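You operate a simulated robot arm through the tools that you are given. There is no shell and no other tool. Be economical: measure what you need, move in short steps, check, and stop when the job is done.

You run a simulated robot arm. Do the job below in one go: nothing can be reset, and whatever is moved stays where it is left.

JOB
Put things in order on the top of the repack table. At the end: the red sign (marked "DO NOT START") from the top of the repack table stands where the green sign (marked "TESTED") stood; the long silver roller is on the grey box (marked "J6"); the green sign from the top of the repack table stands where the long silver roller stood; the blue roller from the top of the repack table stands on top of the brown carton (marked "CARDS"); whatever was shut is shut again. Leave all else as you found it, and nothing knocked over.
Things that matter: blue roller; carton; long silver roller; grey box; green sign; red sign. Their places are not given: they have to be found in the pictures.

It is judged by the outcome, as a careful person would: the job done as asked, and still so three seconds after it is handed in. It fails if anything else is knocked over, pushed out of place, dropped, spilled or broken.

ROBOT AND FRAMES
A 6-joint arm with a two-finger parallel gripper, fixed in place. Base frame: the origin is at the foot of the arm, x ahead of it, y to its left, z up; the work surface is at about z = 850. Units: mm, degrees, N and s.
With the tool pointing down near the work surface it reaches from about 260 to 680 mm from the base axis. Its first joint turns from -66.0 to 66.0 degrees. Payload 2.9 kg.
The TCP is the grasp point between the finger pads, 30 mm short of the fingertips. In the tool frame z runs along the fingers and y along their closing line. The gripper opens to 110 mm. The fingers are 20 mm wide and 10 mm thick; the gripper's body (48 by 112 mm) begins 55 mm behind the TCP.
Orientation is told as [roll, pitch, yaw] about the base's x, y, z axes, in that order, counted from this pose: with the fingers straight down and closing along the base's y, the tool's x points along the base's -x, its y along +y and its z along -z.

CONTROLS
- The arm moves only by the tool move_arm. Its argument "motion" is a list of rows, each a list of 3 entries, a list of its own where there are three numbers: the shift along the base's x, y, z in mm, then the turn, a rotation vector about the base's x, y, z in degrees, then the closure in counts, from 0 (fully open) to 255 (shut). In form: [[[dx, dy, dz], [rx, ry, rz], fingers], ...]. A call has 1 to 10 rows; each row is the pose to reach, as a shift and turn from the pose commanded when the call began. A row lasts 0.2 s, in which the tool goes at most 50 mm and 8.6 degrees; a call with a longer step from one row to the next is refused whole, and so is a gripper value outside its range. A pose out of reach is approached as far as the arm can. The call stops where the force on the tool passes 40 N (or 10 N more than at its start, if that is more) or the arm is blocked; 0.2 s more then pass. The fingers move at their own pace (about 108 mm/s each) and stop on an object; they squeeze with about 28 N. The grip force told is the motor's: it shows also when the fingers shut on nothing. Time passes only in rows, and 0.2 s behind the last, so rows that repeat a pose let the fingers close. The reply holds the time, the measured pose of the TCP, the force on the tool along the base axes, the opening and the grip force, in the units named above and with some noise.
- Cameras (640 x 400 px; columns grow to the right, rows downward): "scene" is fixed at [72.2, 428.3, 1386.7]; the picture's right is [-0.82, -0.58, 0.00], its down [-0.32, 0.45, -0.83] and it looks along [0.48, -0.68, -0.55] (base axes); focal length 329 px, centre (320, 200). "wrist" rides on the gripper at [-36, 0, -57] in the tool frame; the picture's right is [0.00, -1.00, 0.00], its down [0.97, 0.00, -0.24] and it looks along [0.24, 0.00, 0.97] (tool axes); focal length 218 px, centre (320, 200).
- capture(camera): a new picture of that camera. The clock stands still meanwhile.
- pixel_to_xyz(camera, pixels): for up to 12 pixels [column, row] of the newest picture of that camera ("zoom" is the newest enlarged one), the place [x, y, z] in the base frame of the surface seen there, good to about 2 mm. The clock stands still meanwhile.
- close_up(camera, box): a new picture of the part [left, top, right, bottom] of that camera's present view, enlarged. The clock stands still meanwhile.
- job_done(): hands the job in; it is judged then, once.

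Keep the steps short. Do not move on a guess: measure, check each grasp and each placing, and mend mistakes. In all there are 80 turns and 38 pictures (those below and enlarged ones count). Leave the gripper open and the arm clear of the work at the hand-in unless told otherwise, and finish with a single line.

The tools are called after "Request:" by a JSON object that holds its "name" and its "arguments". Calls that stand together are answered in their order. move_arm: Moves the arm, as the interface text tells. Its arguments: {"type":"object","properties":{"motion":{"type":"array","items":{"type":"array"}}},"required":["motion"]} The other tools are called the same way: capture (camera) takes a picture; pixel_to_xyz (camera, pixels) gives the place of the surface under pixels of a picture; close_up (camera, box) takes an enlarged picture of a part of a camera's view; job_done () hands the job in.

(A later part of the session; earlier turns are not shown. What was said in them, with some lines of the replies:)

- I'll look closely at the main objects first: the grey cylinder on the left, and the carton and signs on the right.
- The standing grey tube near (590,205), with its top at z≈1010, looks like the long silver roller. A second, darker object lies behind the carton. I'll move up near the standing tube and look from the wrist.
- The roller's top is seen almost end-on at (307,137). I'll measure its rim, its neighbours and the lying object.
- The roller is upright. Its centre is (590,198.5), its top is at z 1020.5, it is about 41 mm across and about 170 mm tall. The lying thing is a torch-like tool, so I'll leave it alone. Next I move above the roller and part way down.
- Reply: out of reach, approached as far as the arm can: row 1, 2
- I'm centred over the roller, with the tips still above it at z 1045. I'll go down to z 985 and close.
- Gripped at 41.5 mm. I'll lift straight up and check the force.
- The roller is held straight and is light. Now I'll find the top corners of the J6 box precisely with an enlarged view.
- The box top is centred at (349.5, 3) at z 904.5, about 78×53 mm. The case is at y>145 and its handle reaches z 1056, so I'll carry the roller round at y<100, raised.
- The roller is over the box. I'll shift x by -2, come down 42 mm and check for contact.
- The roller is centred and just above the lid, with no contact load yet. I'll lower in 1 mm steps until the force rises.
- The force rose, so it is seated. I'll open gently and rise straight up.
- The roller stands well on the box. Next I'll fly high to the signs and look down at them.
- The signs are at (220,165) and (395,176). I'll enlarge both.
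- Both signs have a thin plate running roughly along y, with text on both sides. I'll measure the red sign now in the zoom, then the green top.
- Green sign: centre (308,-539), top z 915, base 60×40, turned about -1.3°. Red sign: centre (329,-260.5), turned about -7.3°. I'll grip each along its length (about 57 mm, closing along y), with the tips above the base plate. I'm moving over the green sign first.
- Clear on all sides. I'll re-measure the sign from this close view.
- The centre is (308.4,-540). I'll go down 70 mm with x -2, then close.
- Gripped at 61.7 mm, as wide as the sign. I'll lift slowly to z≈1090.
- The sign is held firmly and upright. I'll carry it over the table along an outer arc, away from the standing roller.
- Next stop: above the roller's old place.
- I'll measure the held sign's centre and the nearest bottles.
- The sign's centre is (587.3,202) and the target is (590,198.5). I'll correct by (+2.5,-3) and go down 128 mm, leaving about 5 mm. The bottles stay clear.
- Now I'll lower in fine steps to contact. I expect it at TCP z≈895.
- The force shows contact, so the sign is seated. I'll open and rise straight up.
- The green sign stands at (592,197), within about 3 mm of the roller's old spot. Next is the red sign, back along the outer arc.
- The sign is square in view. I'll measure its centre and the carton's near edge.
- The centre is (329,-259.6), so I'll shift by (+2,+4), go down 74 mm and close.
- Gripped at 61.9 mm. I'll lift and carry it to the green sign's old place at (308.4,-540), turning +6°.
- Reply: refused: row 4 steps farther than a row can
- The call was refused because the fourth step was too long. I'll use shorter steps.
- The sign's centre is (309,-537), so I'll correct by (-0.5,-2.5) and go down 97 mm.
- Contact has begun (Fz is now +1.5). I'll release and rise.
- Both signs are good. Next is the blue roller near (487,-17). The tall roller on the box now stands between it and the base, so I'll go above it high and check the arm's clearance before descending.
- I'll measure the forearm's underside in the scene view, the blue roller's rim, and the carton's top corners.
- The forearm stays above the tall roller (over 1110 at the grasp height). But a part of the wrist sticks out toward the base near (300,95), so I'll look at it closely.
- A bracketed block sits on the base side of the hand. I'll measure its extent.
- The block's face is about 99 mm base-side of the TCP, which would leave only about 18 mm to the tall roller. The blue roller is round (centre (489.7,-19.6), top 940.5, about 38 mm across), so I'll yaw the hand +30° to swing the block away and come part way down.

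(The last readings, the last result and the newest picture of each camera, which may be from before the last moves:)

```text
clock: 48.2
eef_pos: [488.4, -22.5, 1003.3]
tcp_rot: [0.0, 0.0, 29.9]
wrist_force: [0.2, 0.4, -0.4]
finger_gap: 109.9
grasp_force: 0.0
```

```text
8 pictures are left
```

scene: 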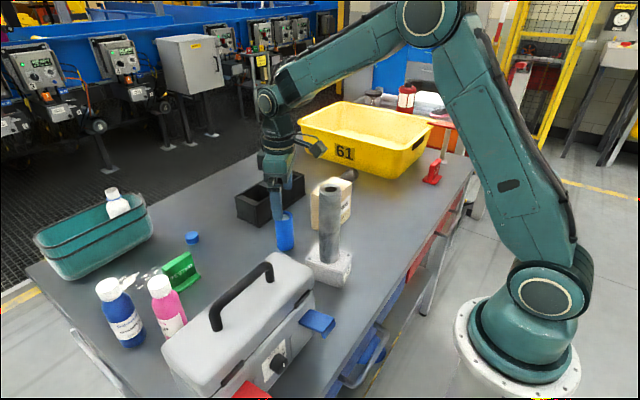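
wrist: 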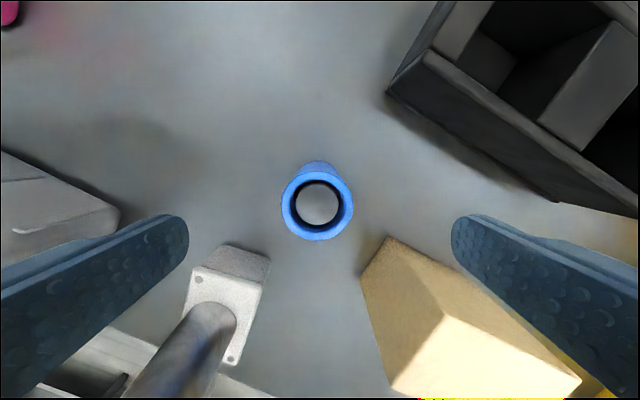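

The block swings away and the roller is almost centred. I'll measure the rim again.

Request:
{"name": "pixel_to_xyz", "arguments": {"camera": "wrist", "pixels": [[286, 205], [348, 205], [317, 173], [317, 236], [294, 184], [340, 184], [294, 226], [340, 226]]}}

Request:
{"name": "pixel_to_xyz", "arguments": {"camera": "scene", "pixels": [[320, 150], [312, 152], [340, 80], [330, 187]]}}

```text
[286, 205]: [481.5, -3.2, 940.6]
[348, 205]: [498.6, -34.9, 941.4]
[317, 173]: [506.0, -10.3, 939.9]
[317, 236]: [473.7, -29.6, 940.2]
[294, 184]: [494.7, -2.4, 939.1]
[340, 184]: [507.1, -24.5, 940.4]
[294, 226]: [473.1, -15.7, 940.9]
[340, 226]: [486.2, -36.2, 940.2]
```

```text
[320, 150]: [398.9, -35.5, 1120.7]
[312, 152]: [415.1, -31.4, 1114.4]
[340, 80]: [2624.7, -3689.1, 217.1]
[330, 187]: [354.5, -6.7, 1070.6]
```

The centre is (490,-19.6). I'll shift by (+1.5,+1.5), go down 88 mm to z≈914 and close.

Request:
{"name": "move_arm", "arguments": {"motion": [[[1.5, 1.5, -25], [0, 0, 0], 0], [[1.5, 1.5, -50], [0, 0, 0], 0], [[1.5, 1.5, -75], [0, 0, 0], 0], [[1.5, 1.5, -87], [0, 0, 0], 0], [[1.5, 1.5, -87], [0, 0, 0], 0], [[1.5, 1.5, -87], [0, 0, 0], 255], [[1.5, 1.5, -87], [0, 0, 0], 255], [[1.5, 1.5, -87], [0, 0, 0], 255]]}}

```text
clock: 50.0
eef_pos: [489.2, -18.9, 914.2]
tcp_rot: [-0.1, 0.1, 30.0]
wrist_force: [0.4, 0.4, -0.3]
finger_gap: 41.1
grasp_force: 28.0
```

Gripped at 41 mm. I'll lift and carry it over the carton centre (448,-159, top 961).

Request:
{"name": "move_arm", "arguments": {"motion": [[[0, 0, 5], [0, 0, 0], 255], [[0, 0, 35], [0, 0, 0], 255], [[0, 0, 75], [0, 0, 0], 255], [[0, 0, 115], [0, 0, 0], 255], [[0, 0, 140], [0, 0, 0], 255], [[-12, -40, 140], [0, 0, 0], 255], [[-24, -80, 140], [0, 0, 0], 255], [[-36, -120, 140], [0, 0, 0], 255], [[-42, -139.5, 140], [0, 0, 0], 255], [[-42, -139.5, 140], [0, 0, 0], 255]]}}

Request:
{"name": "close_up", "arguments": {"camera": "scene", "box": [270, 130, 400, 250]}}

```text
clock: 52.2
eef_pos: [448.8, -157.0, 1054.9]
tcp_rot: [0.1, 0.0, 30.0]
wrist_force: [-0.4, -0.1, -2.3]
finger_gap: 41.1
grasp_force: 28.1
```

```text
3.33 times, centred on (335, 190) of scene
```

zoom: 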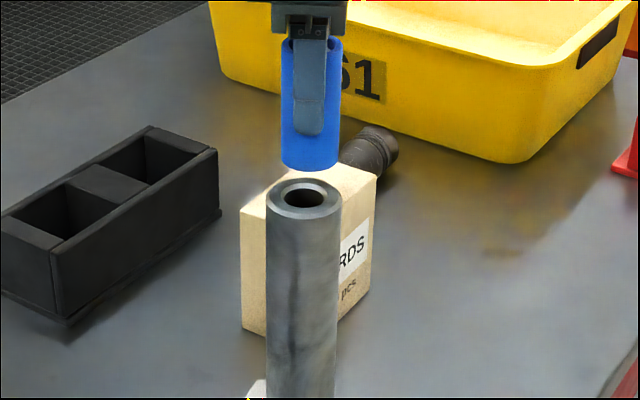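

It's over the carton with its bottom about 29 mm above the top. I'll go down 26 mm, then feel for contact.

Request:
{"name": "move_arm", "arguments": {"motion": [[[0, 0, -12], [0, 0, 0], 255], [[0, 0, -22], [0, 0, 0], 255], [[0, 0, -26], [0, 0, 0], 255], [[0, 0, -26], [0, 0, 0], 255]]}}

Request:
{"name": "move_arm", "arguments": {"motion": [[[0, 0, -0.7], [0, 0, 0], 255], [[0, 0, -1.4], [0, 0, 0], 255], [[0, 0, -1.4], [0, 0, 0], 255]]}}

```text
clock: 53.2
eef_pos: [447.3, -158.7, 1029.6]
tcp_rot: [0.1, 0.1, 29.9]
wrist_force: [-0.8, -0.1, -2.7]
finger_gap: 41.2
grasp_force: 28.0
```

```text
clock: 54.0
eef_pos: [447.8, -159.7, 1027.8]
tcp_rot: [0.0, 0.0, 30.0]
wrist_force: [-0.6, -0.4, -2.0]
finger_gap: 41.2
grasp_force: 28.3
```

Request:
{"name": "move_arm", "arguments": {"motion": [[[0, 0, -0.7], [0, 0, 0], 255], [[0, 0, -1.4], [0, 0, 0], 255], [[0, 0, -1.4], [0, 0, 0], 255]]}}

Request:
{"name": "capture", "arguments": {"camera": "wrist"}}

```text
clock: 54.8
eef_pos: [448.7, -160.0, 1026.7]
tcp_rot: [0.0, 0.1, 30.1]
wrist_force: [-0.3, 0.1, -3.0]
finger_gap: 41.1
grasp_force: 27.7
```

```text
6 pictures are left
```

wrist: 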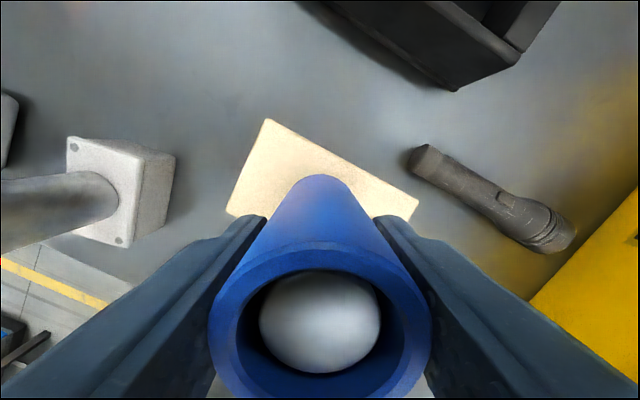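

I'll check the carton's top corners in this view, then keep lowering.

Request:
{"name": "pixel_to_xyz", "arguments": {"camera": "wrist", "pixels": [[268, 124], [414, 200], [233, 212], [320, 180], [300, 290]]}}

Request:
{"name": "move_arm", "arguments": {"motion": [[[0, 0, -0.7], [0, 0, 0], 255], [[0, 0, -1.4], [0, 0, 0], 255], [[0, 0, -1.4], [0, 0, 0], 255]]}}

```text
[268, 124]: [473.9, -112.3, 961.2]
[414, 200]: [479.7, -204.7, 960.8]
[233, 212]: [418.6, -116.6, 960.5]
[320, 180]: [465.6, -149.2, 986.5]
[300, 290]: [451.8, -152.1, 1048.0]
```

```text
clock: 55.6
eef_pos: [449.0, -159.8, 1026.1]
tcp_rot: [0.0, 0.0, 30.0]
wrist_force: [-2.6, -0.5, 8.3]
finger_gap: 41.2
grasp_force: 28.5
```

Contact (Fz +8.3), and the carton's centre (449,-160.6) matches the TCP. I'll back off 0.4 mm, open gently and rise.

Request:
{"name": "move_arm", "arguments": {"motion": [[[0, 0, 0.4], [0, 0, 0], 255], [[0, 0, 0.4], [0, 0, 0], 148], [[0, 0, 0.4], [0, 0, 0], 100], [[0, 0, 0.4], [0, 0, 0], 0], [[0, 0, 0.4], [0, 0, 0], 0], [[0, 0, 25], [0, 0, 0], 0], [[0, 0, 65], [0, 0, 0], 0], [[0, 0, 105], [0, 0, 0], 0], [[0, 0, 145], [0, 0, 0], 0]]}}

Request:
{"name": "capture", "arguments": {"camera": "wrist"}}

Request:
{"name": "capture", "arguments": {"camera": "scene"}}

```text
clock: 57.6
eef_pos: [448.5, -158.3, 1170.8]
tcp_rot: [0.0, 0.0, 29.9]
wrist_force: [0.0, -0.1, 0.3]
finger_gap: 110.0
grasp_force: 0.1
```

```text
5 pictures are left
```

wrist: 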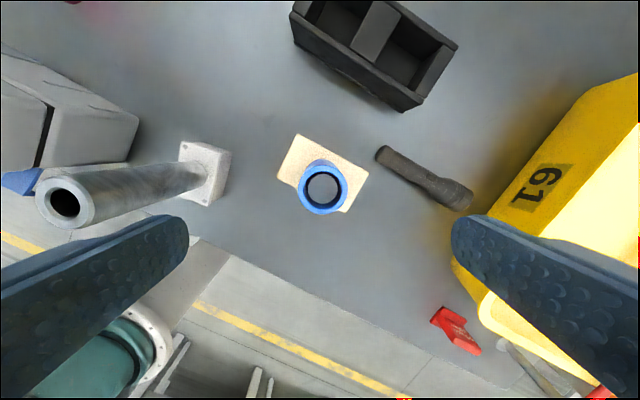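

```text
4 pictures are left
```

scene: 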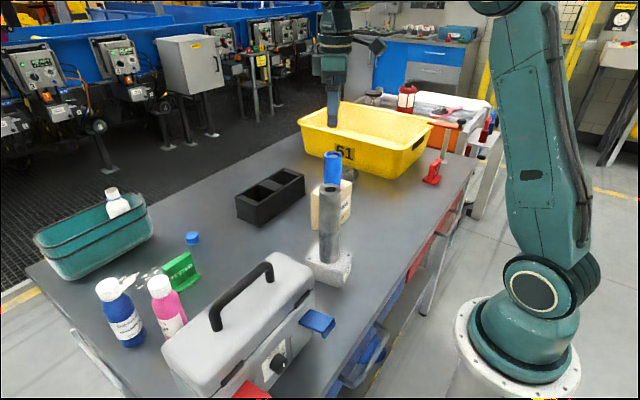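

All four items stand where they should, nothing else has moved, nothing was opened, and the gripper is open and clear at z 1170. I'm handing in.

Request:
{"name": "job_done", "arguments": {}}

```text
The job is handed in.
```

The job is handed in: the silver roller stands on the J6 box, the green sign is at the roller's old place (about 3 mm off), the red sign is at the green sign's old place, and the blue roller stands on the CARDS carton; nothing was opened or knocked over.
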